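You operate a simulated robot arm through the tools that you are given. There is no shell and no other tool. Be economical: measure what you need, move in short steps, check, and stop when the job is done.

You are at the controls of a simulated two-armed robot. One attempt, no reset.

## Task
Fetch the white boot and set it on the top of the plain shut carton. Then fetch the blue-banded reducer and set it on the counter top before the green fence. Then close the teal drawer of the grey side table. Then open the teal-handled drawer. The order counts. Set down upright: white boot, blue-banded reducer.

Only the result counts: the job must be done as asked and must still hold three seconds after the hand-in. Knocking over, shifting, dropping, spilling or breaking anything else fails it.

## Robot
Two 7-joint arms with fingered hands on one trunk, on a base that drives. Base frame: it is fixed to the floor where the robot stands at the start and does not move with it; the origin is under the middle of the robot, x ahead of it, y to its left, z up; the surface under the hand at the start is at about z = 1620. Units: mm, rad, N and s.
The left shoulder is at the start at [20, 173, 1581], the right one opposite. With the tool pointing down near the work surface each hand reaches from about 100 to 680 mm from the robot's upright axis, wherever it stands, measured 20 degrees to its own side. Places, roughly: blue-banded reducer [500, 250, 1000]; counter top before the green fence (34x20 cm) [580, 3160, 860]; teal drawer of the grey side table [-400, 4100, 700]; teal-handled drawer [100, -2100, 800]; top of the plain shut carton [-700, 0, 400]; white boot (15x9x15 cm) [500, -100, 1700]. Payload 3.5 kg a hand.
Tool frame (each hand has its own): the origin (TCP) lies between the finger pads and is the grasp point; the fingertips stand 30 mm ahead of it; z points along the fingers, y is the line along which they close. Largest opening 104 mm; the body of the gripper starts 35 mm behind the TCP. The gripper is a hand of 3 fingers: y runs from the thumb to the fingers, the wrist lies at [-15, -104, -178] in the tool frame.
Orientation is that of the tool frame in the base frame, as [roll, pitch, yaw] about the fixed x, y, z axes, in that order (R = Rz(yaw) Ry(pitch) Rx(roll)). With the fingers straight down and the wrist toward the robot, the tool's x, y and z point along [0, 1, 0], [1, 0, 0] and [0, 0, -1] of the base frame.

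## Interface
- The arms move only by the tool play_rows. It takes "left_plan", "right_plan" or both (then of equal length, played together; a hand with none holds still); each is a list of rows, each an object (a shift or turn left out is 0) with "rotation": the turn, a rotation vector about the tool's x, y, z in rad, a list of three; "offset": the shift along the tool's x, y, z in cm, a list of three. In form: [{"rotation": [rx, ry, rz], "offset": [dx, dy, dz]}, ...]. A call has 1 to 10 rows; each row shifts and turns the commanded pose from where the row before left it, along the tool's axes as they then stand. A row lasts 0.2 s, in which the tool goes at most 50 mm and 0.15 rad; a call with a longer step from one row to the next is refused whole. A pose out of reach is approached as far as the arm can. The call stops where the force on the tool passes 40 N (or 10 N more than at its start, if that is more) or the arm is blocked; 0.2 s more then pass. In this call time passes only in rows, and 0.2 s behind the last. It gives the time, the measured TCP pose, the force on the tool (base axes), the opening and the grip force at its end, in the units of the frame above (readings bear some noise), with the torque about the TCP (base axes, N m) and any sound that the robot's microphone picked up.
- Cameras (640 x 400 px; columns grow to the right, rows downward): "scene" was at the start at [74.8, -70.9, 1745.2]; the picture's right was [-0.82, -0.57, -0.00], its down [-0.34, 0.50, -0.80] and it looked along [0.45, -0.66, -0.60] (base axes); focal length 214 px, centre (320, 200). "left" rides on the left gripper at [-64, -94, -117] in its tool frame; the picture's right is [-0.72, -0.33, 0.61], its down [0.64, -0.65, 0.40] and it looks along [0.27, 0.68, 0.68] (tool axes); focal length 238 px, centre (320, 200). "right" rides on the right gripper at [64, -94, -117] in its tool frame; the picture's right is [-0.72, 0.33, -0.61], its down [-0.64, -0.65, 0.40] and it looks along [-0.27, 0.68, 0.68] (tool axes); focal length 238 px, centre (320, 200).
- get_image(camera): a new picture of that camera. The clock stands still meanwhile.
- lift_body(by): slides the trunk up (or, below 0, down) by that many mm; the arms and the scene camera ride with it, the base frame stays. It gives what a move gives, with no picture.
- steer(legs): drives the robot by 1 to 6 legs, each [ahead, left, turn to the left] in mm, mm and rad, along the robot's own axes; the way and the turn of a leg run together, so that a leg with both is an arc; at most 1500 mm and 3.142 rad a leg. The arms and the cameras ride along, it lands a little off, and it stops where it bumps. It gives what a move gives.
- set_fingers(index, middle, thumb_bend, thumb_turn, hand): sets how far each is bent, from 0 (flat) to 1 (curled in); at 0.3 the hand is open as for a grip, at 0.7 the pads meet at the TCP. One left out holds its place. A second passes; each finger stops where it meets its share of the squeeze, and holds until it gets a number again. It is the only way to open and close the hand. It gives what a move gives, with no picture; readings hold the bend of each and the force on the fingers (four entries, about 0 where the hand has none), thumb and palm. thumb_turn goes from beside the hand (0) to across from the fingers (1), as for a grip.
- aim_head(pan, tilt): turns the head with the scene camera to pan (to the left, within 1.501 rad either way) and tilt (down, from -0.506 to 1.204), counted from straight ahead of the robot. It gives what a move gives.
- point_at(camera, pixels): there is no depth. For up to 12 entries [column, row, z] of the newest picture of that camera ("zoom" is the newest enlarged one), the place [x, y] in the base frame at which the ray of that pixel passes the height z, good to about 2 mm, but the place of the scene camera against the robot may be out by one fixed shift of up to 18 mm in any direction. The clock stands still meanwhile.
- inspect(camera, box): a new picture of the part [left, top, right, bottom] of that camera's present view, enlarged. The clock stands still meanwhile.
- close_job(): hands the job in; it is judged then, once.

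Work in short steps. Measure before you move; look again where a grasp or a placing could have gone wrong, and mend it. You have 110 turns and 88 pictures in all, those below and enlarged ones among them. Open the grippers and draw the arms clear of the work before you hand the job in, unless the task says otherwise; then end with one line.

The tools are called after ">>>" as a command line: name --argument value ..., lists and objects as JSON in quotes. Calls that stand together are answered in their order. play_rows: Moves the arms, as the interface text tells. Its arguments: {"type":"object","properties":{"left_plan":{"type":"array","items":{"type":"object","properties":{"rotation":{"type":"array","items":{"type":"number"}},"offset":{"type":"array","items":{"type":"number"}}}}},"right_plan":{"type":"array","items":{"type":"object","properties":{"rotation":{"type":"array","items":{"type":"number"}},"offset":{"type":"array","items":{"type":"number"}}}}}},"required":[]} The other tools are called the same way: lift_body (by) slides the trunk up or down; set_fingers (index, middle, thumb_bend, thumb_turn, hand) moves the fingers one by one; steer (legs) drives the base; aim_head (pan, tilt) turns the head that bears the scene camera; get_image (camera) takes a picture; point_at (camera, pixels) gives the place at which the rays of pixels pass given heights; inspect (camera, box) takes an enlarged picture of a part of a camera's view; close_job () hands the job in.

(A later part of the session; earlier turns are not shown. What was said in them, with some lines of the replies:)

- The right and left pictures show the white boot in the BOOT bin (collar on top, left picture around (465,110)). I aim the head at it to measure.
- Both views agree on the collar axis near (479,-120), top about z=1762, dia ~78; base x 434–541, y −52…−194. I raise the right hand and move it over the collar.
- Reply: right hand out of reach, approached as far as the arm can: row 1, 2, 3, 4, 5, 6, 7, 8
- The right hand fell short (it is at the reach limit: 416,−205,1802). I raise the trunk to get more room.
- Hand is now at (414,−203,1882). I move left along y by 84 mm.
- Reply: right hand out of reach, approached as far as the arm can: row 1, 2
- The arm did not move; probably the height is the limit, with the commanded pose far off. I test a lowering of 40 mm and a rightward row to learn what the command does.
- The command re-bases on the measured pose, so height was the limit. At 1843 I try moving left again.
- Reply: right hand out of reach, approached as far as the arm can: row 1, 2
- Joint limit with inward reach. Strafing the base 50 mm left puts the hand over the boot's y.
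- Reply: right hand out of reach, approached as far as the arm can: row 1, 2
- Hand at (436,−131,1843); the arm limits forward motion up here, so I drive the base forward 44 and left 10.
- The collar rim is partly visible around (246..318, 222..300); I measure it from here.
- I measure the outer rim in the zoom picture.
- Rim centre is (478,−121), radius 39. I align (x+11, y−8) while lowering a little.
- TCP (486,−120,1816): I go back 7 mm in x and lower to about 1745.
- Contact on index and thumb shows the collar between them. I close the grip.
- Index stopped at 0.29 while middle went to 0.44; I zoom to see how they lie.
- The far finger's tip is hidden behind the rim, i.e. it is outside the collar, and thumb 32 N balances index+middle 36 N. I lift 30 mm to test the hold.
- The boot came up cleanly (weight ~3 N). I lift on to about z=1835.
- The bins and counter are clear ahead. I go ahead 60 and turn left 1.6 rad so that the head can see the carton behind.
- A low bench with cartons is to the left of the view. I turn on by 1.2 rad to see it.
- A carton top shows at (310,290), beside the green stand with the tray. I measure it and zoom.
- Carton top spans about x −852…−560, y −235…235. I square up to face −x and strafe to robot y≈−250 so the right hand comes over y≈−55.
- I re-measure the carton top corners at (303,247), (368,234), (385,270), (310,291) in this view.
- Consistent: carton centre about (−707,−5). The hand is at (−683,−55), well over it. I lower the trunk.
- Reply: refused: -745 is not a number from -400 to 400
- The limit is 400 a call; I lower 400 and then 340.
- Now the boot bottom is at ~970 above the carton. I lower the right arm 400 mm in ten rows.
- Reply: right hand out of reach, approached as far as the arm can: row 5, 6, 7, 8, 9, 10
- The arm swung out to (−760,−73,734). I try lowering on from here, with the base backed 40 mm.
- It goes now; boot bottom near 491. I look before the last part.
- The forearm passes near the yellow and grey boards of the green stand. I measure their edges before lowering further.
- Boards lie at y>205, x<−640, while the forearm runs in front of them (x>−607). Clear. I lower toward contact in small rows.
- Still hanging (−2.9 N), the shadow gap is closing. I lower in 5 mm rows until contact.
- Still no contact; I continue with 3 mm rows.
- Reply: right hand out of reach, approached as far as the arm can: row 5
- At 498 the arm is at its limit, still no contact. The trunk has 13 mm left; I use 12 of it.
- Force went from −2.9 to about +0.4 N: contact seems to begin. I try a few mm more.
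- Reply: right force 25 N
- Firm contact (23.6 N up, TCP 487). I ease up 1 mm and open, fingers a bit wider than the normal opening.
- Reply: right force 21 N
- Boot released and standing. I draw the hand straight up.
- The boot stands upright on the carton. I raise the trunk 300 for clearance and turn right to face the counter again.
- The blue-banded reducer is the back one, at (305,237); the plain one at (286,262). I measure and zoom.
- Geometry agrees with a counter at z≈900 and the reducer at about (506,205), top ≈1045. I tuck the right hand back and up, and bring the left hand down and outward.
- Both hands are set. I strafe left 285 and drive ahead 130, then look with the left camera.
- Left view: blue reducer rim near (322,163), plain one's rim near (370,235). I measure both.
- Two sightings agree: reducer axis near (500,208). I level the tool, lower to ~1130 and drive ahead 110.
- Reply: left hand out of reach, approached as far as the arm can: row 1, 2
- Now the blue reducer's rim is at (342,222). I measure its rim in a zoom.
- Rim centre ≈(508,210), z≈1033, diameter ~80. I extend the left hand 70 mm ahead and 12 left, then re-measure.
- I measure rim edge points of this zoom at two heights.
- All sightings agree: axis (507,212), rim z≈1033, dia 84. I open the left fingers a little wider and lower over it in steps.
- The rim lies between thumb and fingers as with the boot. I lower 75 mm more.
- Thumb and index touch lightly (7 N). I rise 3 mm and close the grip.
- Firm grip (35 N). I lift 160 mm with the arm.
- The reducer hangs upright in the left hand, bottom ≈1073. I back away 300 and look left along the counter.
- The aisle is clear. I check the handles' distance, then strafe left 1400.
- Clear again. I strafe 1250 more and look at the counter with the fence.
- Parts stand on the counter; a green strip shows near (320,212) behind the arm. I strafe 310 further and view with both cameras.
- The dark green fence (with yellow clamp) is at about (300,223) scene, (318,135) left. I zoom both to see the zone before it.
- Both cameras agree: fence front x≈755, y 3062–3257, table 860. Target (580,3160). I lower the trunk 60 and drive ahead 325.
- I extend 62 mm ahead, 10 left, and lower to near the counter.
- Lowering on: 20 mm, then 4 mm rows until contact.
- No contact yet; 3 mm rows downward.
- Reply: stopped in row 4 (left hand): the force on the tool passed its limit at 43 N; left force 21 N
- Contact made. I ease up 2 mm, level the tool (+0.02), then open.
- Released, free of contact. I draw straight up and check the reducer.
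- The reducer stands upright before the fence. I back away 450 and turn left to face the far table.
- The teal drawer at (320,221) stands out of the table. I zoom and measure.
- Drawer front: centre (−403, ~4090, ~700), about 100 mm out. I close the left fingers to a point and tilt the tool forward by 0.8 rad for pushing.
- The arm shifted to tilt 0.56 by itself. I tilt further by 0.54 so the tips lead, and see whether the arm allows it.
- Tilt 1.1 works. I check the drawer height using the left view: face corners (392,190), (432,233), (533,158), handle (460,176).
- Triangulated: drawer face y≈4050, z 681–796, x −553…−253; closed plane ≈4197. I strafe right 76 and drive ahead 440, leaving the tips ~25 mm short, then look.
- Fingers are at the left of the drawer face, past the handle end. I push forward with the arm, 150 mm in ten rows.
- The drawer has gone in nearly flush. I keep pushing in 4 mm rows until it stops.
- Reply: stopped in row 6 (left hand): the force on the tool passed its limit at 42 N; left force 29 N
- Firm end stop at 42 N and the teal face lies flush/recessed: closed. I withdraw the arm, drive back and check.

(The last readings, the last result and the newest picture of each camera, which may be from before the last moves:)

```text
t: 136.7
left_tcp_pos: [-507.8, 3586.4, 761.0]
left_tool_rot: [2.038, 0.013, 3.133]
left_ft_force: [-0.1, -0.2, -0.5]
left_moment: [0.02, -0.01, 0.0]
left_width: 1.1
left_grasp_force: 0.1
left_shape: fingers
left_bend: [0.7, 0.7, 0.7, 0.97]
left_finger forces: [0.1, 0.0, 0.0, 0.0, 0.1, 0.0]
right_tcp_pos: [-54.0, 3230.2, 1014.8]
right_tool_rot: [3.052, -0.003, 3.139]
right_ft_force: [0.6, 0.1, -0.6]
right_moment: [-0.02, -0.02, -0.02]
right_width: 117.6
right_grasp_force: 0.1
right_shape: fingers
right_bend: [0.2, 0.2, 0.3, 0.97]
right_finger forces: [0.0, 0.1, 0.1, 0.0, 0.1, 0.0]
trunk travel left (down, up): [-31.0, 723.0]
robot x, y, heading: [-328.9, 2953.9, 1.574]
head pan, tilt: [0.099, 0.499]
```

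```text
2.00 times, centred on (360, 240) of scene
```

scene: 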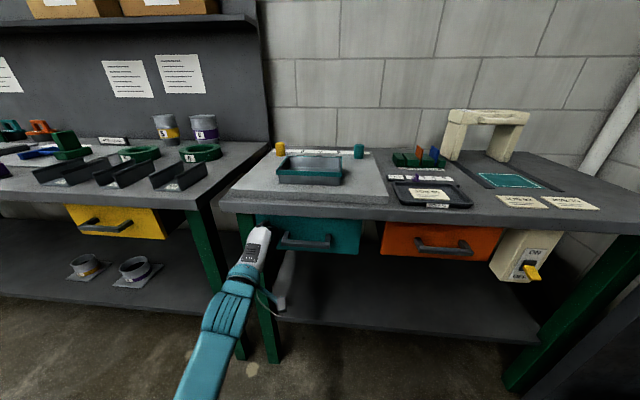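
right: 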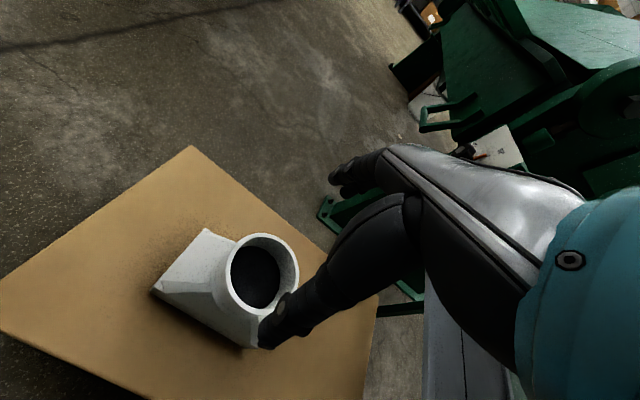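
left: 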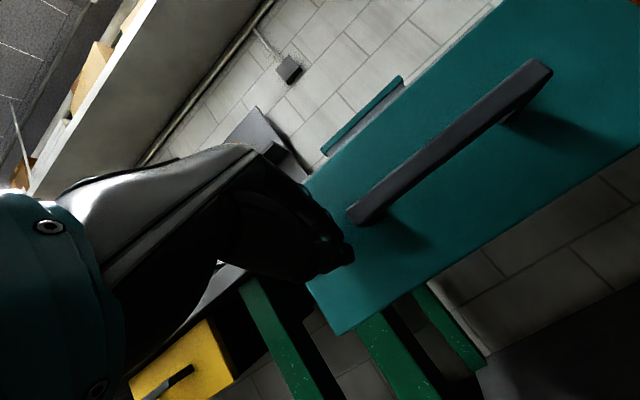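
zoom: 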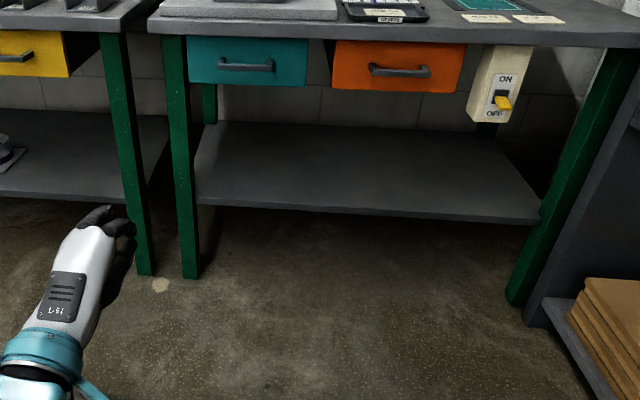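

Drawer closed. Now the long way to the teal-handled drawer: I raise the trunk 300, straighten and draw in the left hand, then turn left to face −y.

>>> lift_body --by 300

>>> play_rows --left_plan '[{"rotation": [0.14, 0, 0], "offset": [0, -1.0, -3]}, {"rotation": [0.14, 0, 0], "offset": [0, -1.5, -3]}, {"rotation": [0.14, 0, 0], "offset": [0, -2, -3]}, {"rotation": [0.14, 0, 0], "offset": [0, -2, -3]}, {"rotation": [0.14, 0, 0], "offset": [0, -2, -3]}, {"rotation": [0.14, 0, 0], "offset": [0, -2, -2]}, {"rotation": [0.14, 0, 0], "offset": [0, -2, -1]}, {"rotation": [0.12, 0, 0], "offset": [0, -2, -1]}]'

>>> steer --legs '[[0, 0, 3.14]]'

>>> aim_head --pan 0 --tilt 0.35

>>> get_image --camera "scene"

```text
t: 139.7
left_tcp_pos: [-507.8, 3585.9, 1059.7]
left_tool_rot: [2.037, 0.014, 3.133]
left_ft_force: [-0.7, -0.5, 0.0]
left_moment: [0.02, -0.01, -0.01]
left_width: 1.1
left_grasp_force: 0.1
left_shape: fingers
left_bend: [0.7, 0.7, 0.7, 0.97]
left_finger forces: [0.1, 0.0, 0.1, 0.0, 0.0, 0.1]
right_tcp_pos: [-54.1, 3231.3, 1315.2]
right_tool_rot: [3.052, -0.004, 3.139]
right_ft_force: [0.0, -0.1, 0.7]
right_moment: [0.03, 0.0, 0.03]
right_width: 117.5
right_grasp_force: 0.1
right_shape: fingers
right_bend: [0.2, 0.2, 0.3, 0.97]
right_finger forces: [0.0, 0.0, 0.0, 0.0, 0.0, 0.0]
trunk travel left (down, up): [-331.0, 423.0]
robot x, y, heading: [-332.9, 2953.8, 1.57]
head pan, tilt: [0.099, 0.499]
```

```text
t: 141.7
left_tcp_pos: [-539.4, 3407.3, 1061.0]
left_tool_rot: [3.07, -0.093, -3.087]
left_ft_force: [0.0, -0.5, -0.3]
left_moment: [-0.02, -0.01, -0.02]
left_width: 1.1
left_grasp_force: 0.1
left_shape: fingers
left_bend: [0.7, 0.7, 0.7, 0.98]
left_finger forces: [0.0, 0.0, 0.0, 0.0, 0.0, 0.1]
left hand out of reach, approached as far as the arm can: row 7, 8
right_tcp_pos: [-55.1, 3229.2, 1314.4]
right_tool_rot: [3.052, -0.003, 3.138]
right_ft_force: [0.3, -0.1, 0.1]
right_moment: [0.0, -0.03, 0.02]
right_width: 117.3
right_grasp_force: 0.1
right_shape: fingers
right_bend: [0.2, 0.2, 0.3, 0.97]
right_finger forces: [0.0, 0.0, 0.1, 0.0, 0.0, 0.0]
trunk travel left (down, up): [-331.0, 423.0]
robot x, y, heading: [-331.7, 2951.9, 1.571]
head pan, tilt: [0.099, 0.499]
stopped in row 8 (left hand): the arm was blocked; the commanded pose is now the measured one
```

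```text
t: 149.5
left_tcp_pos: [-105.6, 2502.3, 1061.3]
left_tool_rot: [3.073, -0.095, 0.082]
left_ft_force: [-0.3, 0.2, 0.5]
left_moment: [0.0, -0.03, -0.02]
left_width: 1.3
left_grasp_force: 0.0
left_shape: fingers
left_bend: [0.7, 0.7, 0.7, 0.98]
left_finger forces: [0.0, 0.0, 0.0, 0.0, 0.0, 0.0]
right_tcp_pos: [-597.1, 2665.8, 1315.8]
right_tool_rot: [3.053, -0.004, 0.024]
right_ft_force: [-0.4, -0.3, 0.0]
right_moment: [-0.02, 0.0, 0.0]
right_width: 117.3
right_grasp_force: 0.0
right_shape: fingers
right_bend: [0.2, 0.2, 0.3, 0.97]
right_finger forces: [0.0, 0.0, 0.0, 0.0, 0.1, 0.0]
trunk travel left (down, up): [-331.0, 423.0]
robot x, y, heading: [-326.3, 2951.5, -1.547]
head pan, tilt: [0.099, 0.499]
```

```text
t: 150.2
left_tcp_pos: [-107.9, 2502.7, 1061.5]
left_tool_rot: [3.072, -0.095, 0.082]
left_ft_force: [0.3, -0.7, 0.2]
left_moment: [0.0, 0.0, -0.03]
left_width: 1.0
left_grasp_force: 0.0
left_shape: fingers
left_bend: [0.7, 0.7, 0.7, 0.98]
left_finger forces: [0.0, 0.0, 0.0, 0.0, 0.0, 0.0]
right_tcp_pos: [-598.0, 2666.8, 1315.5]
right_tool_rot: [3.054, -0.003, 0.025]
right_ft_force: [-0.3, 0.8, 0.4]
right_moment: [-0.02, -0.01, 0.01]
right_width: 117.4
right_grasp_force: 0.0
right_shape: fingers
right_bend: [0.2, 0.2, 0.3, 0.97]
right_finger forces: [0.1, 0.0, 0.1, 0.0, 0.0, 0.1]
trunk travel left (down, up): [-331.0, 423.0]
robot x, y, heading: [-329.6, 2949.7, -1.54]
head pan, tilt: [0.0, 0.351]
```

```text
21 pictures are left
```

scene: 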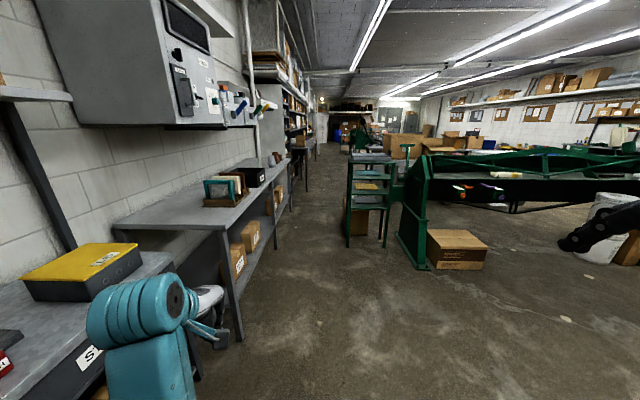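

The lane is clear between counter and green stand. I raise the trunk 150 for clearance and drive 2.8 m along −y.

>>> lift_body --by 150

>>> steer --legs '[[0, 40, -0.03], [1400, 0, 0]]'

>>> get_image --camera "scene"

```text
t: 152.0
left_tcp_pos: [-108.2, 2503.0, 1210.9]
left_tool_rot: [3.073, -0.096, 0.081]
left_ft_force: [0.5, 0.0, -0.2]
left_moment: [0.0, -0.01, 0.02]
left_width: 1.0
left_grasp_force: 0.0
left_shape: fingers
left_bend: [0.7, 0.7, 0.7, 0.98]
left_finger forces: [0.1, 0.0, 0.0, 0.1, 0.0, 0.0]
right_tcp_pos: [-597.8, 2665.7, 1465.1]
right_tool_rot: [3.053, -0.003, 0.024]
right_ft_force: [0.7, 0.7, -0.2]
right_moment: [-0.03, 0.0, 0.0]
right_width: 117.7
right_grasp_force: 0.1
right_shape: fingers
right_bend: [0.2, 0.2, 0.3, 0.97]
right_finger forces: [0.1, 0.0, 0.0, 0.0, 0.0, 0.1]
trunk travel left (down, up): [-481.0, 273.0]
robot x, y, heading: [-329.9, 2950.6, -1.547]
head pan, tilt: [0.0, 0.351]
```

```text
t: 159.4
left_tcp_pos: [-54.6, 1100.0, 1211.2]
left_tool_rot: [3.073, -0.094, 0.077]
left_ft_force: [0.4, 0.9, 0.0]
left_moment: [0.03, 0.01, 0.01]
left_width: 0.9
left_grasp_force: 0.1
left_shape: fingers
left_bend: [0.7, 0.7, 0.7, 0.98]
left_finger forces: [0.1, 0.0, 0.0, 0.0, 0.0, 0.0]
right_tcp_pos: [-543.2, 1265.6, 1465.3]
right_tool_rot: [3.051, -0.003, 0.021]
right_ft_force: [0.3, -0.1, 0.2]
right_moment: [-0.03, -0.02, -0.02]
right_width: 117.7
right_grasp_force: 0.1
right_shape: fingers
right_bend: [0.2, 0.2, 0.3, 0.97]
right_finger forces: [0.0, 0.0, 0.0, 0.0, 0.0, 0.1]
trunk travel left (down, up): [-481.0, 273.0]
robot x, y, heading: [-275.4, 1554.0, -1.546]
head pan, tilt: [0.0, 0.351]
```

```text
20 pictures are left
```

scene: 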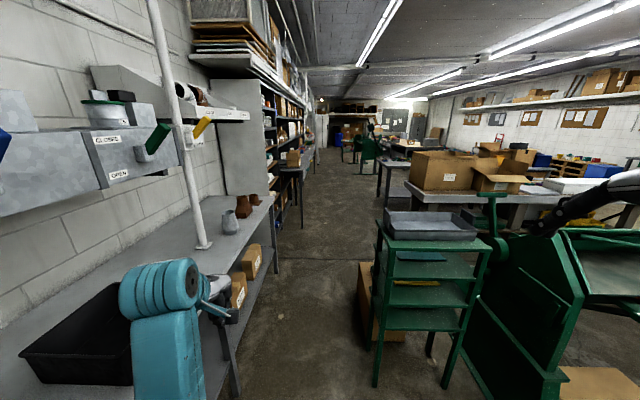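

Clear so far: the elbow passes ~150 mm above the tray. I fix the heading and go on 1400 mm.

>>> steer --legs '[[0, -15, -0.025], [1400, 0, 0]]'

>>> get_image --camera "scene"

```text
t: 166.7
left_tcp_pos: [-90.5, -296.7, 1209.6]
left_tool_rot: [3.073, -0.092, 0.044]
left_ft_force: [0.4, 0.2, 0.1]
left_moment: [-0.04, 0.01, -0.01]
left_width: 1.0
left_grasp_force: 0.1
left_shape: fingers
left_bend: [0.7, 0.7, 0.7, 0.98]
left_finger forces: [0.0, 0.0, 0.0, 0.0, 0.0, 0.1]
right_tcp_pos: [-573.4, -115.8, 1465.9]
right_tool_rot: [3.053, -0.004, -0.012]
right_ft_force: [0.6, 0.4, 0.5]
right_moment: [-0.01, -0.01, 0.0]
right_width: 117.7
right_grasp_force: 0.1
right_shape: fingers
right_bend: [0.2, 0.2, 0.3, 0.97]
right_finger forces: [0.1, 0.0, 0.0, 0.0, 0.1, 0.0]
trunk travel left (down, up): [-481.0, 273.0]
robot x, y, heading: [-296.2, 160.9, -1.582]
head pan, tilt: [0.0, 0.351]
```

```text
19 pictures are left
```

scene: 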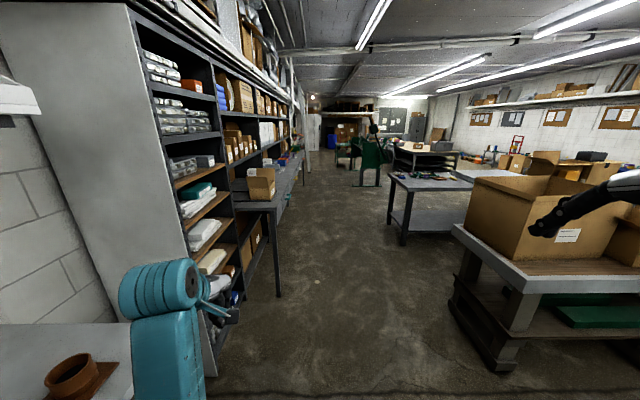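

A narrow bench stands by the shelving at (275,195). I zoom there to find the teal-handled drawer.

>>> inspect --camera "scene" --box '[220, 130, 348, 210]'

>>> point_at --camera "scene" --pixels '[[278, 207, 880], [235, 207, 880], [303, 165, 880], [288, 200, 800], [210, 330, 800], [244, 300, 500]]'

```text
5.00 times, centred on (284, 170) of scene
```

zoom: 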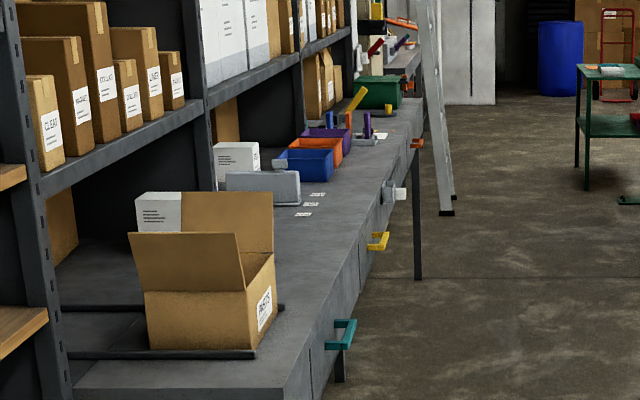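

```text
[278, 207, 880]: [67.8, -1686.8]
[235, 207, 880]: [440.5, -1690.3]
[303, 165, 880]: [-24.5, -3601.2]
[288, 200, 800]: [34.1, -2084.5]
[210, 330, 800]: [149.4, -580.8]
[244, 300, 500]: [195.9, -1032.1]
```

The teal handle is at about (30,−2100,800) on the bench's front (drawers open toward −x). I measure the free lane to the right before going on.

>>> point_at --camera "scene" --pixels '[[453, 228, 850], [453, 300, 300], [500, 372, 0], [388, 178, 850], [403, 245, 0], [390, 225, 0], [215, 375, 400], [205, 150, 1400], [295, 60, 2000], [160, 395, 900]]'

>>> point_at --camera "zoom" --pixels '[[343, 335, 800], [343, 335, 780], [343, 335, 820], [285, 390, 880], [326, 378, 780]]'

```text
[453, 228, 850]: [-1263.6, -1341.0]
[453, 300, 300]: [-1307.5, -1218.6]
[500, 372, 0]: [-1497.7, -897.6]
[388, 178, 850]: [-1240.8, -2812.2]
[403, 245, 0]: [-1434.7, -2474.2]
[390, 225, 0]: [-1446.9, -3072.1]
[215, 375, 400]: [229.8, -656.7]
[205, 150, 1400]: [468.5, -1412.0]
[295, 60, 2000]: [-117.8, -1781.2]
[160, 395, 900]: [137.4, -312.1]
```

```text
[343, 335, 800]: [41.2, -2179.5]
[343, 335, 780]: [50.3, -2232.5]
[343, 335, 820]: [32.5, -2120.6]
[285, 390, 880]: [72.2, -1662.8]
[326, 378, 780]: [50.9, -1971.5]
```

Lane right of me is free down to x≈−1240. I check the left elbow's place before passing the cabinet.

>>> point_at --camera "scene" --pixels '[[165, 290, 1220], [120, 290, 1220], [120, 290, 1100], [140, 330, 1200]]'

```text
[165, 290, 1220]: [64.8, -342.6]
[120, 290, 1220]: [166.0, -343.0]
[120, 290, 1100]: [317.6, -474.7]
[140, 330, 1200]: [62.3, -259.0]
```

Elbow outer edge ≈166, cabinet front ≈230. I turn right slightly (0.05) and drive ahead 750, then shift right past the carton.

>>> steer --legs '[[0, 0, -0.05], [750, 0, 0], [0, -180, 0.05], [750, 0, 0]]'

>>> aim_head --pan 0.7 --tilt 0.6

>>> get_image --camera "scene"

```text
t: 176.0
left_tcp_pos: [-327.3, -1793.6, 1210.7]
left_tool_rot: [3.073, -0.093, 0.033]
left_ft_force: [-0.4, -0.2, 0.2]
left_moment: [0.03, 0.01, -0.02]
left_width: 1.0
left_grasp_force: 0.1
left_shape: fingers
left_bend: [0.7, 0.7, 0.7, 0.98]
left_finger forces: [0.0, 0.0, 0.1, 0.0, 0.1, 0.1]
right_tcp_pos: [-808.6, -1606.0, 1465.0]
right_tool_rot: [3.051, -0.004, -0.023]
right_ft_force: [-0.5, 0.5, 0.5]
right_moment: [-0.01, -0.02, -0.01]
right_width: 117.5
right_grasp_force: 0.2
right_shape: fingers
right_bend: [0.2, 0.2, 0.3, 0.97]
right_finger forces: [0.1, 0.1, 0.0, 0.0, 0.0, 0.0]
trunk travel left (down, up): [-481.0, 273.0]
robot x, y, heading: [-526.8, -1335.0, -1.594]
head pan, tilt: [0.0, 0.351]
```

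```text
t: 177.1
left_tcp_pos: [-327.0, -1793.0, 1211.6]
left_tool_rot: [3.074, -0.094, 0.032]
left_ft_force: [0.0, -0.1, 0.3]
left_moment: [0.01, -0.03, 0.0]
left_width: 1.2
left_grasp_force: 0.1
left_shape: fingers
left_bend: [0.7, 0.7, 0.7, 0.98]
left_finger forces: [0.0, 0.0, 0.1, 0.1, 0.1, 0.0]
right_tcp_pos: [-808.2, -1605.8, 1466.7]
right_tool_rot: [3.052, -0.002, -0.021]
right_ft_force: [0.7, -0.5, -0.2]
right_moment: [0.0, -0.02, 0.02]
right_width: 117.5
right_grasp_force: 0.1
right_shape: fingers
right_bend: [0.2, 0.2, 0.3, 0.97]
right_finger forces: [0.2, 0.0, 0.0, 0.1, 0.1, 0.1]
trunk travel left (down, up): [-481.0, 273.0]
robot x, y, heading: [-529.3, -1334.8, -1.592]
head pan, tilt: [0.7, 0.6]
```

```text
17 pictures are left
```

scene: 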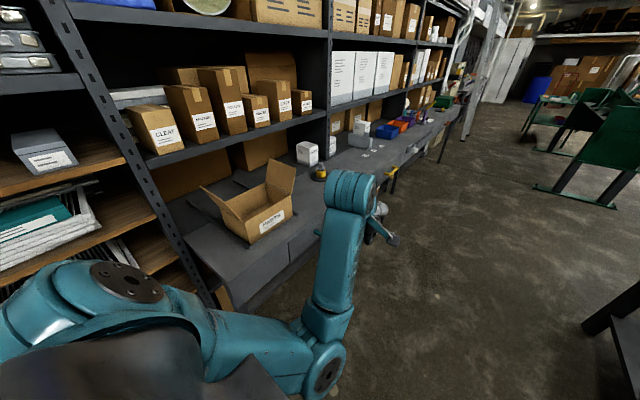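

I drive ahead 945 to y≈−2280 and turn left to face the bench.

>>> steer --legs '[[945, 0, 0], [0, 0, 1.592]]'

>>> aim_head --pan 0.15 --tilt 0.75

>>> get_image --camera "scene"

```text
t: 185.9
left_tcp_pos: [-91.8, -2067.6, 1210.5]
left_tool_rot: [3.074, -0.093, 1.641]
left_ft_force: [0.5, 0.6, 0.1]
left_moment: [-0.02, 0.02, -0.03]
left_width: 1.2
left_grasp_force: 0.2
left_shape: fingers
left_bend: [0.7, 0.7, 0.7, 0.98]
left_finger forces: [0.0, 0.0, 0.1, 0.0, 0.0, 0.1]
right_tcp_pos: [-260.4, -2555.9, 1465.6]
right_tool_rot: [3.053, -0.002, 1.585]
right_ft_force: [-0.2, 0.0, -0.4]
right_moment: [-0.05, 0.03, 0.0]
right_width: 117.7
right_grasp_force: 0.2
right_shape: fingers
right_bend: [0.2, 0.2, 0.3, 0.97]
right_finger forces: [0.0, 0.1, 0.0, 0.1, 0.0, 0.1]
trunk travel left (down, up): [-481.0, 273.0]
robot x, y, heading: [-542.1, -2288.3, 0.015]
head pan, tilt: [0.7, 0.6]
```

```text
t: 186.9
left_tcp_pos: [-91.0, -2068.6, 1210.5]
left_tool_rot: [3.072, -0.094, 1.643]
left_ft_force: [0.3, -0.2, 0.6]
left_moment: [0.01, 0.02, 0.02]
left_width: 0.8
left_grasp_force: 0.0
left_shape: fingers
left_bend: [0.7, 0.7, 0.7, 0.98]
left_finger forces: [0.0, 0.0, 0.0, 0.0, 0.1, 0.0]
right_tcp_pos: [-259.4, -2557.7, 1465.2]
right_tool_rot: [3.052, -0.003, 1.586]
right_ft_force: [0.1, -0.4, 0.3]
right_moment: [0.01, -0.05, -0.01]
right_width: 117.7
right_grasp_force: 0.0
right_shape: fingers
right_bend: [0.2, 0.2, 0.3, 0.97]
right_finger forces: [0.0, 0.0, 0.0, 0.0, 0.0, 0.0]
trunk travel left (down, up): [-481.0, 273.0]
robot x, y, heading: [-544.0, -2284.2, 0.014]
head pan, tilt: [0.15, 0.75]
```

```text
16 pictures are left
```

scene: 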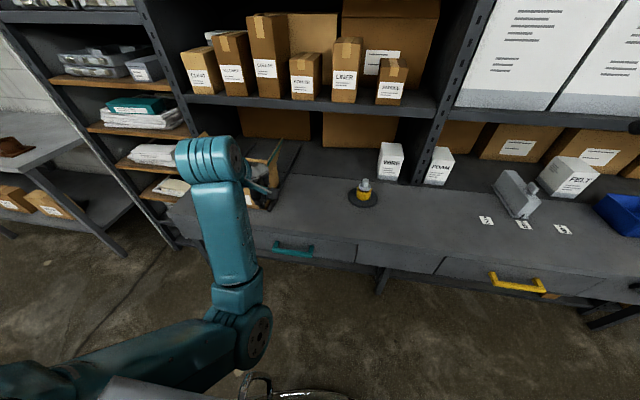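

The teal handle is at (293,251). I measure it here with a zoom.

>>> inspect --camera "scene" --box '[250, 220, 378, 300]'

>>> point_at --camera "scene" --pixels '[[293, 250, 800], [293, 250, 760], [273, 244, 800], [314, 252, 800], [293, 250, 840], [357, 242, 880], [260, 226, 880]]'

```text
5.00 times, centred on (314, 260) of scene
```

zoom: 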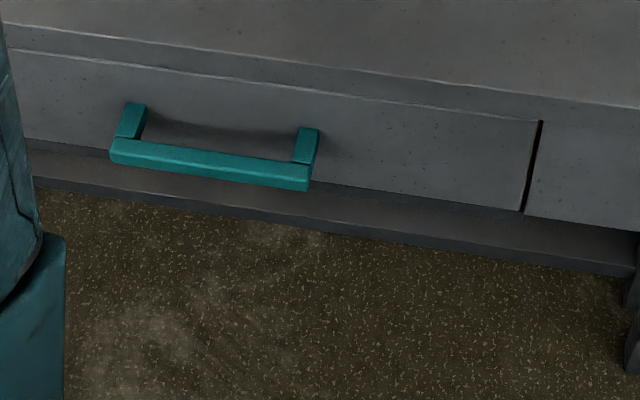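

```text
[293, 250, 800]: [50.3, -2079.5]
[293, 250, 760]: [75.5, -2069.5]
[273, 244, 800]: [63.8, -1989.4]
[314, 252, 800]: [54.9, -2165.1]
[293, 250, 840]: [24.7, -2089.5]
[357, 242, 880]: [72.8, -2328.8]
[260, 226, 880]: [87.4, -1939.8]
```

Bar: y −1990…−2165, centre about (40,−2083,~812), standing ~45 mm off the face. I part-open the left fingers, lower the trunk 310, and tilt the tool forward 1.4 rad.

>>> set_fingers --hand "left" --index 0.4 --middle 0.4 --thumb_bend 0.4

>>> lift_body --by -310

>>> play_rows --left_plan '[{"rotation": [-0.14, 0, 0]}, {"rotation": [-0.14, 0, 0]}, {"rotation": [-0.14, 0, 0]}, {"rotation": [-0.14, 0, 0]}, {"rotation": [-0.14, 0, 0]}, {"rotation": [-0.14, 0, 0]}, {"rotation": [-0.14, 0, 0]}, {"rotation": [-0.14, 0, 0]}, {"rotation": [-0.14, 0, 0]}]'

>>> get_image --camera "left"

```text
t: 187.9
left_tcp_pos: [-91.4, -2068.1, 1212.2]
left_tool_rot: [3.073, -0.094, 1.643]
left_ft_force: [-0.3, 0.0, -0.9]
left_moment: [0.02, 0.01, 0.03]
left_width: 77.5
left_grasp_force: 0.0
left_shape: fingers
left_bend: [0.4, 0.4, 0.4, 0.98]
left_finger forces: [0.0, 0.0, 0.0, 0.1, 0.0, 0.0]
right_tcp_pos: [-260.0, -2556.7, 1464.9]
right_tool_rot: [3.053, -0.005, 1.586]
right_ft_force: [0.3, -0.1, 0.4]
right_moment: [0.04, -0.02, 0.01]
right_width: 117.5
right_grasp_force: 0.0
right_shape: fingers
right_bend: [0.2, 0.2, 0.3, 0.97]
right_finger forces: [0.0, 0.0, 0.0, 0.0, 0.0, 0.0]
trunk travel left (down, up): [-481.0, 273.0]
robot x, y, heading: [-544.3, -2288.5, 0.017]
head pan, tilt: [0.15, 0.75]
```

```text
t: 191.0
left_tcp_pos: [-78.2, -2036.9, 874.5]
left_tool_rot: [3.131, -0.19, 1.67]
left_ft_force: [-0.2, -0.7, -0.3]
left_moment: [-0.05, 0.01, 0.0]
left_width: 77.5
left_grasp_force: 0.1
left_shape: fingers
left_bend: [0.4, 0.4, 0.4, 0.98]
left_finger forces: [0.0, 0.0, 0.1, 0.1, 0.0, 0.0]
right_tcp_pos: [-259.2, -2556.7, 1155.3]
right_tool_rot: [3.051, -0.003, 1.587]
right_ft_force: [0.3, 0.1, -0.6]
right_moment: [-0.02, -0.04, 0.0]
right_width: 117.5
right_grasp_force: 0.0
right_shape: fingers
right_bend: [0.2, 0.2, 0.3, 0.97]
right_finger forces: [0.0, 0.0, 0.0, 0.1, 0.0, 0.1]
trunk travel left (down, up): [-171.0, 583.0]
robot x, y, heading: [-541.8, -2287.6, 0.018]
head pan, tilt: [0.15, 0.75]
```

```text
t: 191.6
left_tcp_pos: [-31.9, -2042.0, 946.9]
left_tool_rot: [2.686, -0.17, 1.694]
left_ft_force: [0.3, 0.5, -0.2]
left_moment: [0.0, -0.02, -0.01]
left_width: 77.8
left_grasp_force: 0.0
left_shape: fingers
left_bend: [0.4, 0.4, 0.4, 0.98]
left_finger forces: [0.0, 0.1, 0.0, 0.0, 0.1, 0.0]
left hand out of reach, approached as far as the arm can: row 2
right_tcp_pos: [-259.3, -2557.2, 1155.5]
right_tool_rot: [3.053, -0.003, 1.585]
right_ft_force: [0.2, 0.3, -0.4]
right_moment: [-0.02, 0.0, -0.04]
right_width: 117.4
right_grasp_force: 0.0
right_shape: fingers
right_bend: [0.2, 0.2, 0.3, 0.97]
right_finger forces: [0.1, 0.1, 0.0, 0.1, 0.0, 0.0]
trunk travel left (down, up): [-171.0, 583.0]
robot x, y, heading: [-543.6, -2284.1, 0.019]
head pan, tilt: [0.15, 0.75]
stopped in row 2 (left hand): the arm was blocked; the commanded pose is now the measured one
```

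```text
14 pictures are left
```

left: 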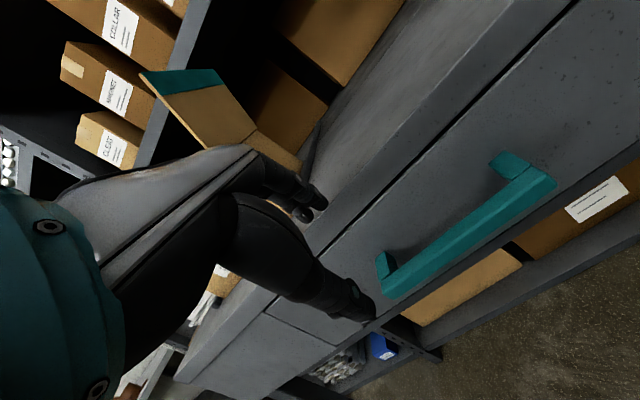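

The arm is cramped so close in. I back the base 160, then extend 90 mm, square the tool and tilt it to ~1.43 rad.

>>> steer --legs '[[-160, 0, -0.018]]'

>>> play_rows --left_plan '[{"rotation": [0, -0.1, 0.018], "offset": [0, 2.7, 1.3]}, {"rotation": [0, -0.1, 0.018], "offset": [0, 2.7, 1.3]}, {"rotation": [-0.14, 0, 0], "offset": [0, 2.7, 1.3]}, {"rotation": [-0.14, 0, 0]}, {"rotation": [-0.14, 0, 0]}, {"rotation": [-0.14, 0, 0]}, {"rotation": [-0.14, 0, 0]}, {"rotation": [-0.14, 0, 0]}, {"rotation": [-0.14, 0, 0]}]'

```text
t: 193.0
left_tcp_pos: [-187.1, -2053.7, 946.4]
left_tool_rot: [2.688, -0.173, 1.678]
left_ft_force: [0.9, 0.4, -0.3]
left_moment: [0.01, 0.0, -0.01]
left_width: 77.6
left_grasp_force: 0.1
left_shape: fingers
left_bend: [0.4, 0.4, 0.4, 0.98]
left_finger forces: [0.0, 0.0, 0.0, 0.1, 0.0, 0.0]
right_tcp_pos: [-424.8, -2562.2, 1155.5]
right_tool_rot: [3.052, -0.002, 1.564]
right_ft_force: [0.0, 0.1, -0.2]
right_moment: [0.01, 0.01, -0.01]
right_width: 117.6
right_grasp_force: 0.1
right_shape: fingers
right_bend: [0.2, 0.2, 0.3, 0.97]
right_finger forces: [0.1, 0.1, 0.0, 0.1, 0.0, 0.1]
trunk travel left (down, up): [-171.0, 583.0]
robot x, y, heading: [-702.3, -2286.9, -0.006]
head pan, tilt: [0.15, 0.75]
```

```text
t: 195.0
left_tcp_pos: [-97.1, -2049.4, 946.5]
left_tool_rot: [1.718, -0.005, 1.554]
left_ft_force: [0.4, 0.8, -0.5]
left_moment: [0.0, 0.01, -0.03]
left_width: 77.7
left_grasp_force: 0.0
left_shape: fingers
left_bend: [0.4, 0.4, 0.4, 0.98]
left_finger forces: [0.0, 0.0, 0.0, 0.0, 0.1, 0.0]
right_tcp_pos: [-422.9, -2563.1, 1155.8]
right_tool_rot: [3.053, -0.004, 1.567]
right_ft_force: [-0.2, 0.5, 0.1]
right_moment: [0.02, 0.02, -0.02]
right_width: 117.6
right_grasp_force: 0.0
right_shape: fingers
right_bend: [0.2, 0.2, 0.3, 0.97]
right_finger forces: [0.0, 0.0, 0.0, 0.1, 0.1, 0.0]
trunk travel left (down, up): [-171.0, 583.0]
robot x, y, heading: [-701.6, -2285.2, -0.002]
head pan, tilt: [0.15, 0.75]
```

Tool now squared and nearly level forward. I lower the trunk 120 and look with the left camera.

>>> lift_body --by -120

>>> get_image --camera "left"

```text
t: 196.5
left_tcp_pos: [-97.9, -2050.4, 826.7]
left_tool_rot: [1.718, -0.006, 1.555]
left_ft_force: [-0.2, -0.6, 0.0]
left_moment: [0.0, 0.04, -0.03]
left_width: 78.0
left_grasp_force: 0.1
left_shape: fingers
left_bend: [0.4, 0.4, 0.4, 0.98]
left_finger forces: [0.1, 0.0, 0.0, 0.1, 0.0, 0.0]
right_tcp_pos: [-425.3, -2563.0, 1033.7]
right_tool_rot: [3.051, -0.004, 1.566]
right_ft_force: [-0.5, 0.5, -0.1]
right_moment: [0.0, -0.01, -0.01]
right_width: 117.8
right_grasp_force: 0.0
right_shape: fingers
right_bend: [0.2, 0.2, 0.3, 0.97]
right_finger forces: [0.0, 0.0, 0.1, 0.0, 0.0, 0.1]
trunk travel left (down, up): [-51.0, 703.0]
robot x, y, heading: [-701.7, -2287.4, -0.003]
head pan, tilt: [0.15, 0.75]
```

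```text
13 pictures are left
```

left: 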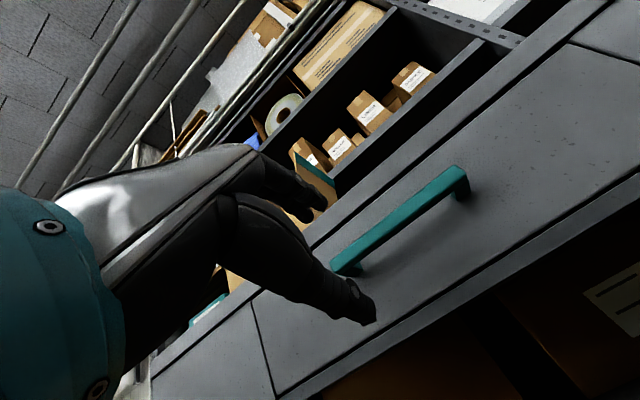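

Two left views triangulate the bar to about (0…19, −2095, 842). I move to y≈−2095, z≈842 and 50 mm forward, then check.

>>> play_rows --left_plan '[{"offset": [-2.2, 0.75, -0.1]}, {"offset": [-2.2, 0.75, -0.1]}, {"offset": [0, 0.36, 2.47]}, {"offset": [0, 0.36, 2.47]}]'

>>> get_image --camera "left"

```text
t: 197.5
left_tcp_pos: [-48.5, -2094.8, 840.4]
left_tool_rot: [1.719, -0.006, 1.557]
left_ft_force: [0.5, 0.4, -0.2]
left_moment: [0.01, 0.01, 0.02]
left_width: 77.7
left_grasp_force: 0.1
left_shape: fingers
left_bend: [0.4, 0.4, 0.4, 0.98]
left_finger forces: [0.1, 0.0, 0.0, 0.1, 0.1, 0.0]
right_tcp_pos: [-423.8, -2563.3, 1035.4]
right_tool_rot: [3.053, -0.004, 1.565]
right_ft_force: [0.4, -0.2, -0.1]
right_moment: [0.01, -0.02, -0.04]
right_width: 117.8
right_grasp_force: 0.1
right_shape: fingers
right_bend: [0.2, 0.2, 0.3, 0.97]
right_finger forces: [0.0, 0.0, 0.0, 0.0, 0.0, 0.0]
trunk travel left (down, up): [-51.0, 703.0]
robot x, y, heading: [-697.6, -2286.3, 0.004]
head pan, tilt: [0.15, 0.75]
```

```text
12 pictures are left
```

left: 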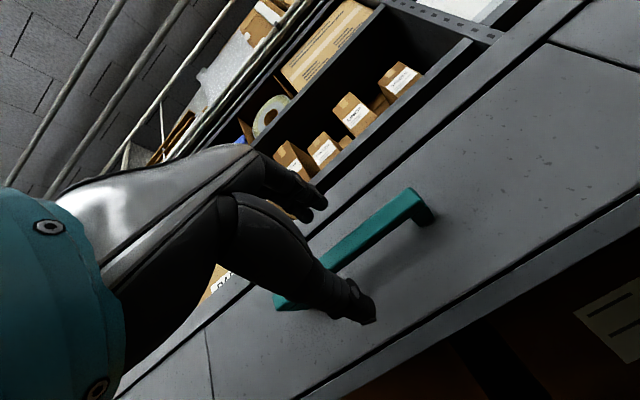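

The bar lies at tool (0, 10, 53) mm by this view, i.e. world x≈4, z≈842. I go 45 mm forward to bring it between the pads.

>>> play_rows --left_plan '[{"offset": [0, 0.22, 1.48]}, {"offset": [0, 0.22, 1.48]}, {"offset": [0, 0.22, 1.48]}]'

>>> get_image --camera "left"

```text
t: 198.3
left_tcp_pos: [-3.4, -2094.7, 840.2]
left_tool_rot: [1.72, -0.006, 1.559]
left_ft_force: [0.2, 1.0, 1.1]
left_moment: [0.0, -0.02, 0.01]
left_width: 77.9
left_grasp_force: 0.0
left_shape: fingers
left_bend: [0.4, 0.4, 0.4, 0.98]
left_finger forces: [0.1, 0.1, 0.1, 0.0, 0.1, 0.1]
right_tcp_pos: [-423.9, -2561.7, 1035.2]
right_tool_rot: [3.052, -0.005, 1.566]
right_ft_force: [0.2, 0.2, -0.5]
right_moment: [0.0, -0.02, 0.0]
right_width: 117.5
right_grasp_force: 0.1
right_shape: fingers
right_bend: [0.2, 0.2, 0.3, 0.97]
right_finger forces: [0.0, 0.0, 0.1, 0.1, 0.0, 0.1]
trunk travel left (down, up): [-51.0, 703.0]
robot x, y, heading: [-702.9, -2287.6, -0.003]
head pan, tilt: [0.15, 0.75]
```

```text
11 pictures are left
```

left: 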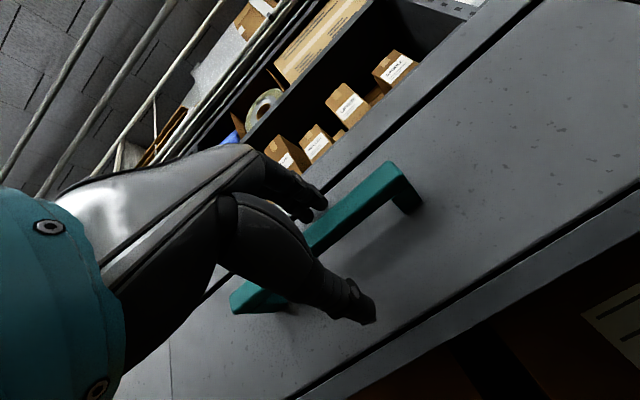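

The bar now passes between thumb and fingers near the TCP. I close the grip.

>>> set_fingers --hand "left" --index 0.75 --middle 0.75 --thumb_bend 0.75

>>> get_image --camera "left"

```text
t: 199.3
left_tcp_pos: [-2.6, -2094.7, 839.6]
left_tool_rot: [1.719, -0.006, 1.557]
left_ft_force: [0.1, 0.9, 0.4]
left_moment: [-0.01, 0.03, -0.01]
left_width: 0.1
left_grasp_force: 0.8
left_shape: fingers
left_bend: [0.74, 0.75, 0.71, 0.97]
left_finger forces: [1.2, 1.1, 0.1, 0.2, 0.0, 0.0]
right_tcp_pos: [-424.2, -2563.1, 1035.0]
right_tool_rot: [3.053, -0.003, 1.568]
right_ft_force: [-0.3, -0.1, -0.7]
right_moment: [-0.01, -0.02, 0.0]
right_width: 117.6
right_grasp_force: 0.1
right_shape: fingers
right_bend: [0.2, 0.2, 0.3, 0.97]
right_finger forces: [0.0, 0.0, 0.0, 0.0, 0.0, 0.1]
trunk travel left (down, up): [-51.0, 703.0]
robot x, y, heading: [-701.2, -2286.8, -0.004]
head pan, tilt: [0.15, 0.75]
```

```text
10 pictures are left
```

left: 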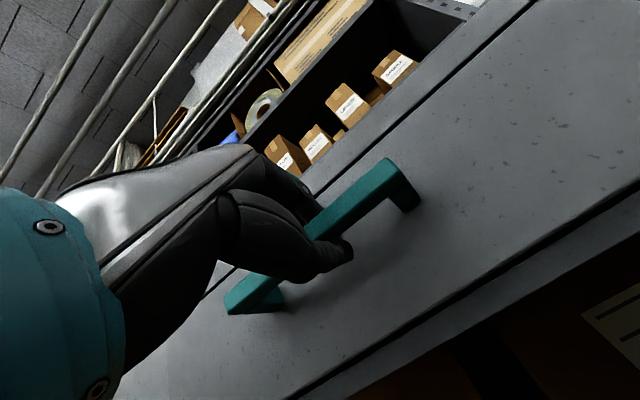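

Width 0: the pads met. I zoom to see where the bar lies relative to the closed fingers.

>>> inspect --camera "left" --box '[210, 140, 434, 320]'

```text
2.22 times, centred on (322, 230) of left
```

zoom: 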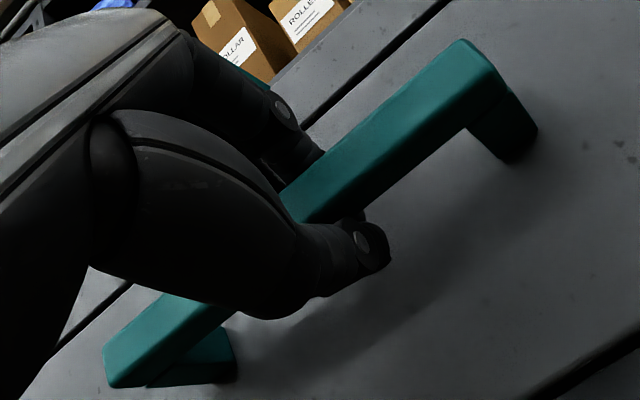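

Thumb passes below and fingers above the bar, and their pads meet behind it: the bar is hooked inside the hand. I pull back gently 60 mm.

>>> play_rows --left_plan '[{"offset": [0, -0.15, -0.99]}, {"offset": [0, -0.15, -0.99]}, {"offset": [0, -0.22, -1.48]}, {"offset": [0, -0.22, -1.48]}, {"offset": [0, -0.22, -1.48]}]'

>>> get_image --camera "left"

```text
t: 200.5
left_tcp_pos: [-68.8, -2094.9, 840.2]
left_tool_rot: [1.72, -0.006, 1.557]
left_ft_force: [0.1, -0.7, -2.8]
left_moment: [0.02, -0.01, 0.03]
left_width: 0.3
left_grasp_force: 1.2
left_shape: fingers
left_bend: [0.74, 0.75, 0.72, 0.97]
left_finger forces: [0.5, 0.8, 0.0, 0.0, 0.1, 0.0]
right_tcp_pos: [-423.1, -2562.6, 1035.6]
right_tool_rot: [3.052, -0.004, 1.565]
right_ft_force: [0.1, 0.0, 0.7]
right_moment: [0.0, 0.01, -0.01]
right_width: 117.6
right_grasp_force: 0.0
right_shape: fingers
right_bend: [0.2, 0.2, 0.3, 0.97]
right_finger forces: [0.0, 0.0, 0.0, 0.1, 0.0, 0.0]
trunk travel left (down, up): [-51.0, 703.0]
robot x, y, heading: [-702.3, -2288.8, -0.008]
head pan, tilt: [0.15, 0.75]
```

```text
8 pictures are left
```

left: 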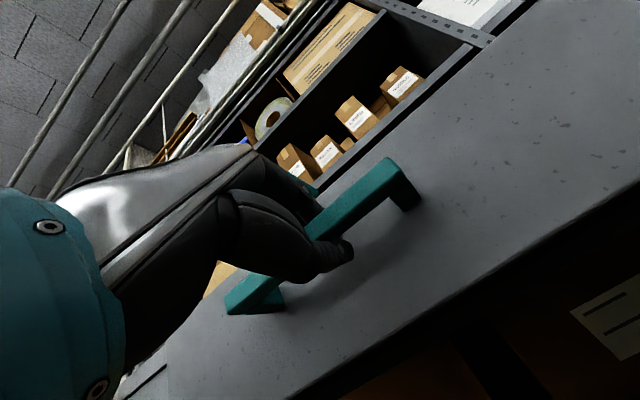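

The drawer comes along (66 mm open). I pull 110 mm more with the base, then on with the arm, watching the force.

>>> steer --legs '[[-110, 0, 0]]'

>>> play_rows --left_plan '[{"offset": [0, -0.15, -0.99]}, {"offset": [0, -0.15, -0.99]}, {"offset": [0, -0.15, -0.99]}, {"offset": [0, -0.15, -0.99]}, {"offset": [0, -0.15, -0.99]}]'

>>> aim_head --pan 0.2 --tilt 0.6

>>> get_image --camera "scene"

```text
t: 201.7
left_tcp_pos: [-179.4, -2094.1, 841.8]
left_tool_rot: [1.721, -0.006, 1.557]
left_ft_force: [-0.4, 0.2, -3.3]
left_moment: [0.04, 0.01, -0.03]
left_width: 0.1
left_grasp_force: 0.1
left_shape: fingers
left_bend: [0.74, 0.75, 0.72, 0.97]
left_finger forces: [0.0, 0.0, 0.1, 0.0, 0.3, 0.0]
right_tcp_pos: [-533.6, -2562.8, 1034.9]
right_tool_rot: [3.053, -0.004, 1.567]
right_ft_force: [-0.1, 0.1, 0.0]
right_moment: [-0.03, 0.02, -0.03]
right_width: 117.4
right_grasp_force: 0.1
right_shape: fingers
right_bend: [0.2, 0.2, 0.3, 0.97]
right_finger forces: [0.0, 0.0, 0.1, 0.1, 0.0, 0.1]
trunk travel left (down, up): [-51.0, 703.0]
robot x, y, heading: [-813.5, -2291.4, -0.004]
head pan, tilt: [0.15, 0.75]
```

```text
t: 202.9
left_tcp_pos: [-228.0, -2094.1, 842.2]
left_tool_rot: [1.721, -0.006, 1.558]
left_ft_force: [-0.2, 0.7, -3.4]
left_moment: [-0.01, 0.01, -0.02]
left_width: 0.2
left_grasp_force: 0.6
left_shape: fingers
left_bend: [0.74, 0.75, 0.72, 0.97]
left_finger forces: [0.0, 0.0, 0.0, 0.0, 0.3, 0.1]
right_tcp_pos: [-533.4, -2562.8, 1035.0]
right_tool_rot: [3.052, -0.004, 1.568]
right_ft_force: [-0.5, -0.2, -0.4]
right_moment: [0.01, 0.0, -0.01]
right_width: 117.4
right_grasp_force: 0.0
right_shape: fingers
right_bend: [0.2, 0.2, 0.3, 0.97]
right_finger forces: [0.0, 0.0, 0.1, 0.1, 0.0, 0.0]
trunk travel left (down, up): [-51.0, 703.0]
robot x, y, heading: [-810.3, -2287.4, 0.003]
head pan, tilt: [0.15, 0.75]
```

```text
t: 203.6
left_tcp_pos: [-226.8, -2092.8, 841.9]
left_tool_rot: [1.719, -0.006, 1.558]
left_ft_force: [-0.6, -0.3, -2.8]
left_moment: [-0.01, -0.01, 0.01]
left_width: 0.0
left_grasp_force: 0.1
left_shape: fingers
left_bend: [0.74, 0.75, 0.72, 0.97]
left_finger forces: [0.0, 0.1, 0.0, 0.1, 0.4, 0.0]
right_tcp_pos: [-534.2, -2563.0, 1035.8]
right_tool_rot: [3.052, -0.002, 1.568]
right_ft_force: [0.4, -0.3, -0.4]
right_moment: [-0.01, 0.04, 0.01]
right_width: 117.5
right_grasp_force: 0.0
right_shape: fingers
right_bend: [0.2, 0.2, 0.3, 0.97]
right_finger forces: [0.0, 0.0, 0.0, 0.0, 0.0, 0.0]
trunk travel left (down, up): [-51.0, 703.0]
robot x, y, heading: [-810.5, -2286.7, -0.003]
head pan, tilt: [0.201, 0.6]
```

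```text
7 pictures are left
```

scene: 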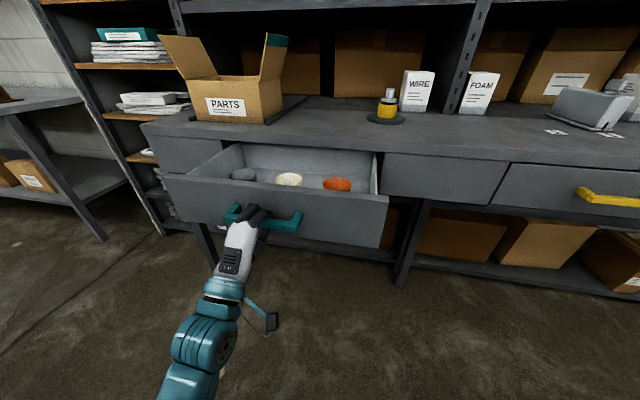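

The drawer is ~225 mm open, contents in place. I pull on with 10 mm rows to see whether it is near its stop.

>>> play_rows --left_plan '[{"offset": [0, -0.15, -0.99]}, {"offset": [0, -0.15, -0.99]}, {"offset": [0, -0.15, -0.99]}, {"offset": [0, -0.15, -0.99]}, {"offset": [0, -0.15, -0.99]}]'

```text
t: 204.7
left_tcp_pos: [-264.0, -2091.5, 836.8]
left_tool_rot: [1.733, -0.01, 1.558]
left_ft_force: [31.1, 1.0, 2.8]
left_moment: [-0.02, 0.26, 0.01]
left_width: 0.0
left_grasp_force: 16.7
left_shape: fingers
left_bend: [0.73, 0.73, 0.72, 0.97]
left_finger forces: [15.8, 12.5, 0.0, 0.0, 5.4, 0.0]
right_tcp_pos: [-530.7, -2563.4, 1035.0]
right_tool_rot: [3.054, -0.005, 1.565]
right_ft_force: [0.3, 0.3, -0.5]
right_moment: [-0.02, 0.0, 0.0]
right_width: 117.5
right_grasp_force: 0.0
right_shape: fingers
right_bend: [0.2, 0.2, 0.3, 0.97]
right_finger forces: [0.0, 0.1, 0.0, 0.0, 0.1, 0.0]
trunk travel left (down, up): [-51.0, 703.0]
robot x, y, heading: [-807.5, -2286.4, -0.002]
head pan, tilt: [0.201, 0.6]
stopped in row 5 (left hand): the force on the tool passed its limit at 46 N (the readings are from after the stop); the commanded pose is now the measured one
```

The end stop is reached (46 N): fully open. I ease 3 mm forward, open the hand and draw it straight back.

>>> play_rows --left_plan '[{"offset": [0, 0.04, 0.3]}]'

>>> set_fingers --hand "left" --index 0.35 --middle 0.35 --thumb_bend 0.35

>>> get_image --camera "left"

```text
t: 205.1
left_tcp_pos: [-262.6, -2093.1, 837.6]
left_tool_rot: [1.73, -0.008, 1.557]
left_ft_force: [21.0, 0.7, -1.3]
left_moment: [0.02, 0.22, -0.01]
left_width: 0.0
left_grasp_force: 14.2
left_shape: fingers
left_bend: [0.73, 0.73, 0.72, 0.97]
left_finger forces: [13.0, 9.6, 0.0, 0.0, 5.9, 0.1]
right_tcp_pos: [-531.9, -2563.2, 1034.2]
right_tool_rot: [3.054, -0.004, 1.565]
right_ft_force: [-0.3, 0.4, 0.2]
right_moment: [-0.01, 0.05, -0.02]
right_width: 117.5
right_grasp_force: 0.1
right_shape: fingers
right_bend: [0.2, 0.2, 0.3, 0.97]
right_finger forces: [0.1, 0.1, 0.1, 0.0, 0.0, 0.0]
trunk travel left (down, up): [-51.0, 703.0]
robot x, y, heading: [-810.6, -2290.3, -0.002]
head pan, tilt: [0.201, 0.6]
```

```text
t: 206.1
left_tcp_pos: [-265.5, -2093.0, 840.0]
left_tool_rot: [1.725, -0.008, 1.557]
left_ft_force: [-0.5, -0.2, -0.6]
left_moment: [-0.01, 0.01, -0.02]
left_width: 90.4
left_grasp_force: 0.0
left_shape: fingers
left_bend: [0.35, 0.35, 0.35, 0.97]
left_finger forces: [0.0, 0.0, 0.0, 0.1, 0.0, 0.0]
right_tcp_pos: [-534.0, -2563.2, 1037.0]
right_tool_rot: [3.053, -0.005, 1.566]
right_ft_force: [0.3, 0.5, 0.2]
right_moment: [-0.04, -0.01, 0.02]
right_width: 117.4
right_grasp_force: 0.1
right_shape: fingers
right_bend: [0.2, 0.2, 0.3, 0.97]
right_finger forces: [0.0, 0.0, 0.1, 0.0, 0.0, 0.1]
trunk travel left (down, up): [-51.0, 703.0]
robot x, y, heading: [-810.4, -2285.4, 0.001]
head pan, tilt: [0.201, 0.6]
```

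```text
6 pictures are left
```

left: 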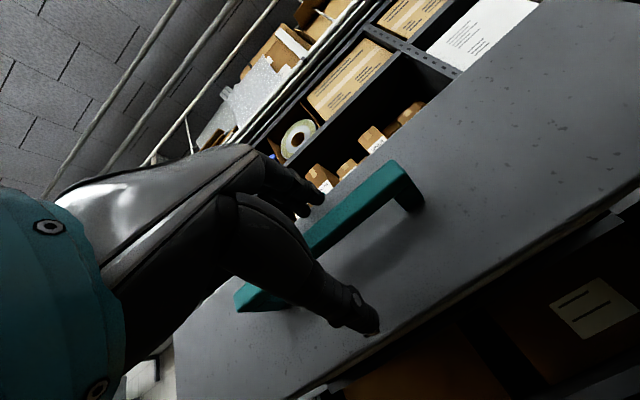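

The bar is free between open fingers. I back the base 130 mm and verify.

>>> steer --legs '[[-130, 0, 0]]'

>>> get_image --camera "scene"

```text
t: 207.3
left_tcp_pos: [-392.5, -2091.1, 840.0]
left_tool_rot: [1.726, -0.008, 1.561]
left_ft_force: [0.0, -0.5, -0.5]
left_moment: [-0.01, -0.02, -0.02]
left_width: 90.2
left_grasp_force: 0.0
left_shape: fingers
left_bend: [0.35, 0.35, 0.35, 0.97]
left_finger forces: [0.1, 0.0, 0.0, 0.1, 0.0, 0.0]
right_tcp_pos: [-659.3, -2563.0, 1035.0]
right_tool_rot: [3.051, -0.003, 1.567]
right_ft_force: [0.0, 1.1, 1.1]
right_moment: [0.0, -0.01, -0.01]
right_width: 117.5
right_grasp_force: 0.1
right_shape: fingers
right_bend: [0.2, 0.2, 0.3, 0.97]
right_finger forces: [0.0, 0.1, 0.1, 0.1, 0.0, 0.1]
trunk travel left (down, up): [-51.0, 703.0]
robot x, y, heading: [-941.6, -2284.8, -0.002]
head pan, tilt: [0.201, 0.6]
```

```text
5 pictures are left
```

scene: 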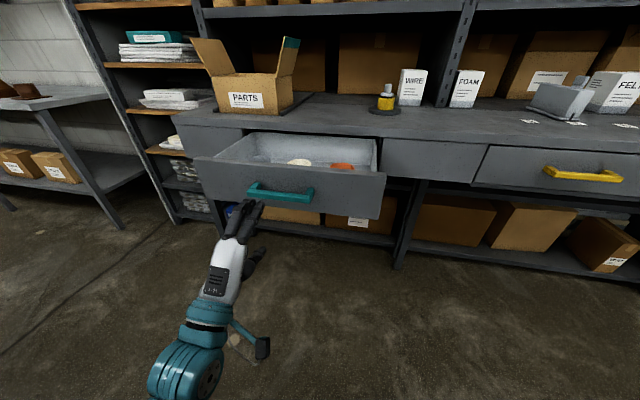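

The teal-handled drawer stands fully open with its contents in place, and both hands are open and clear. All four steps were done in order, so I hand the job in.

>>> close_job

```text
The job is handed in.
```

The job is handed in, with all four steps done in the order asked: the white boot is upright on the plain carton, the blue-banded reducer is upright before the green fence, the teal drawer of the grey side table is closed, and the teal-handled drawer is fully open.
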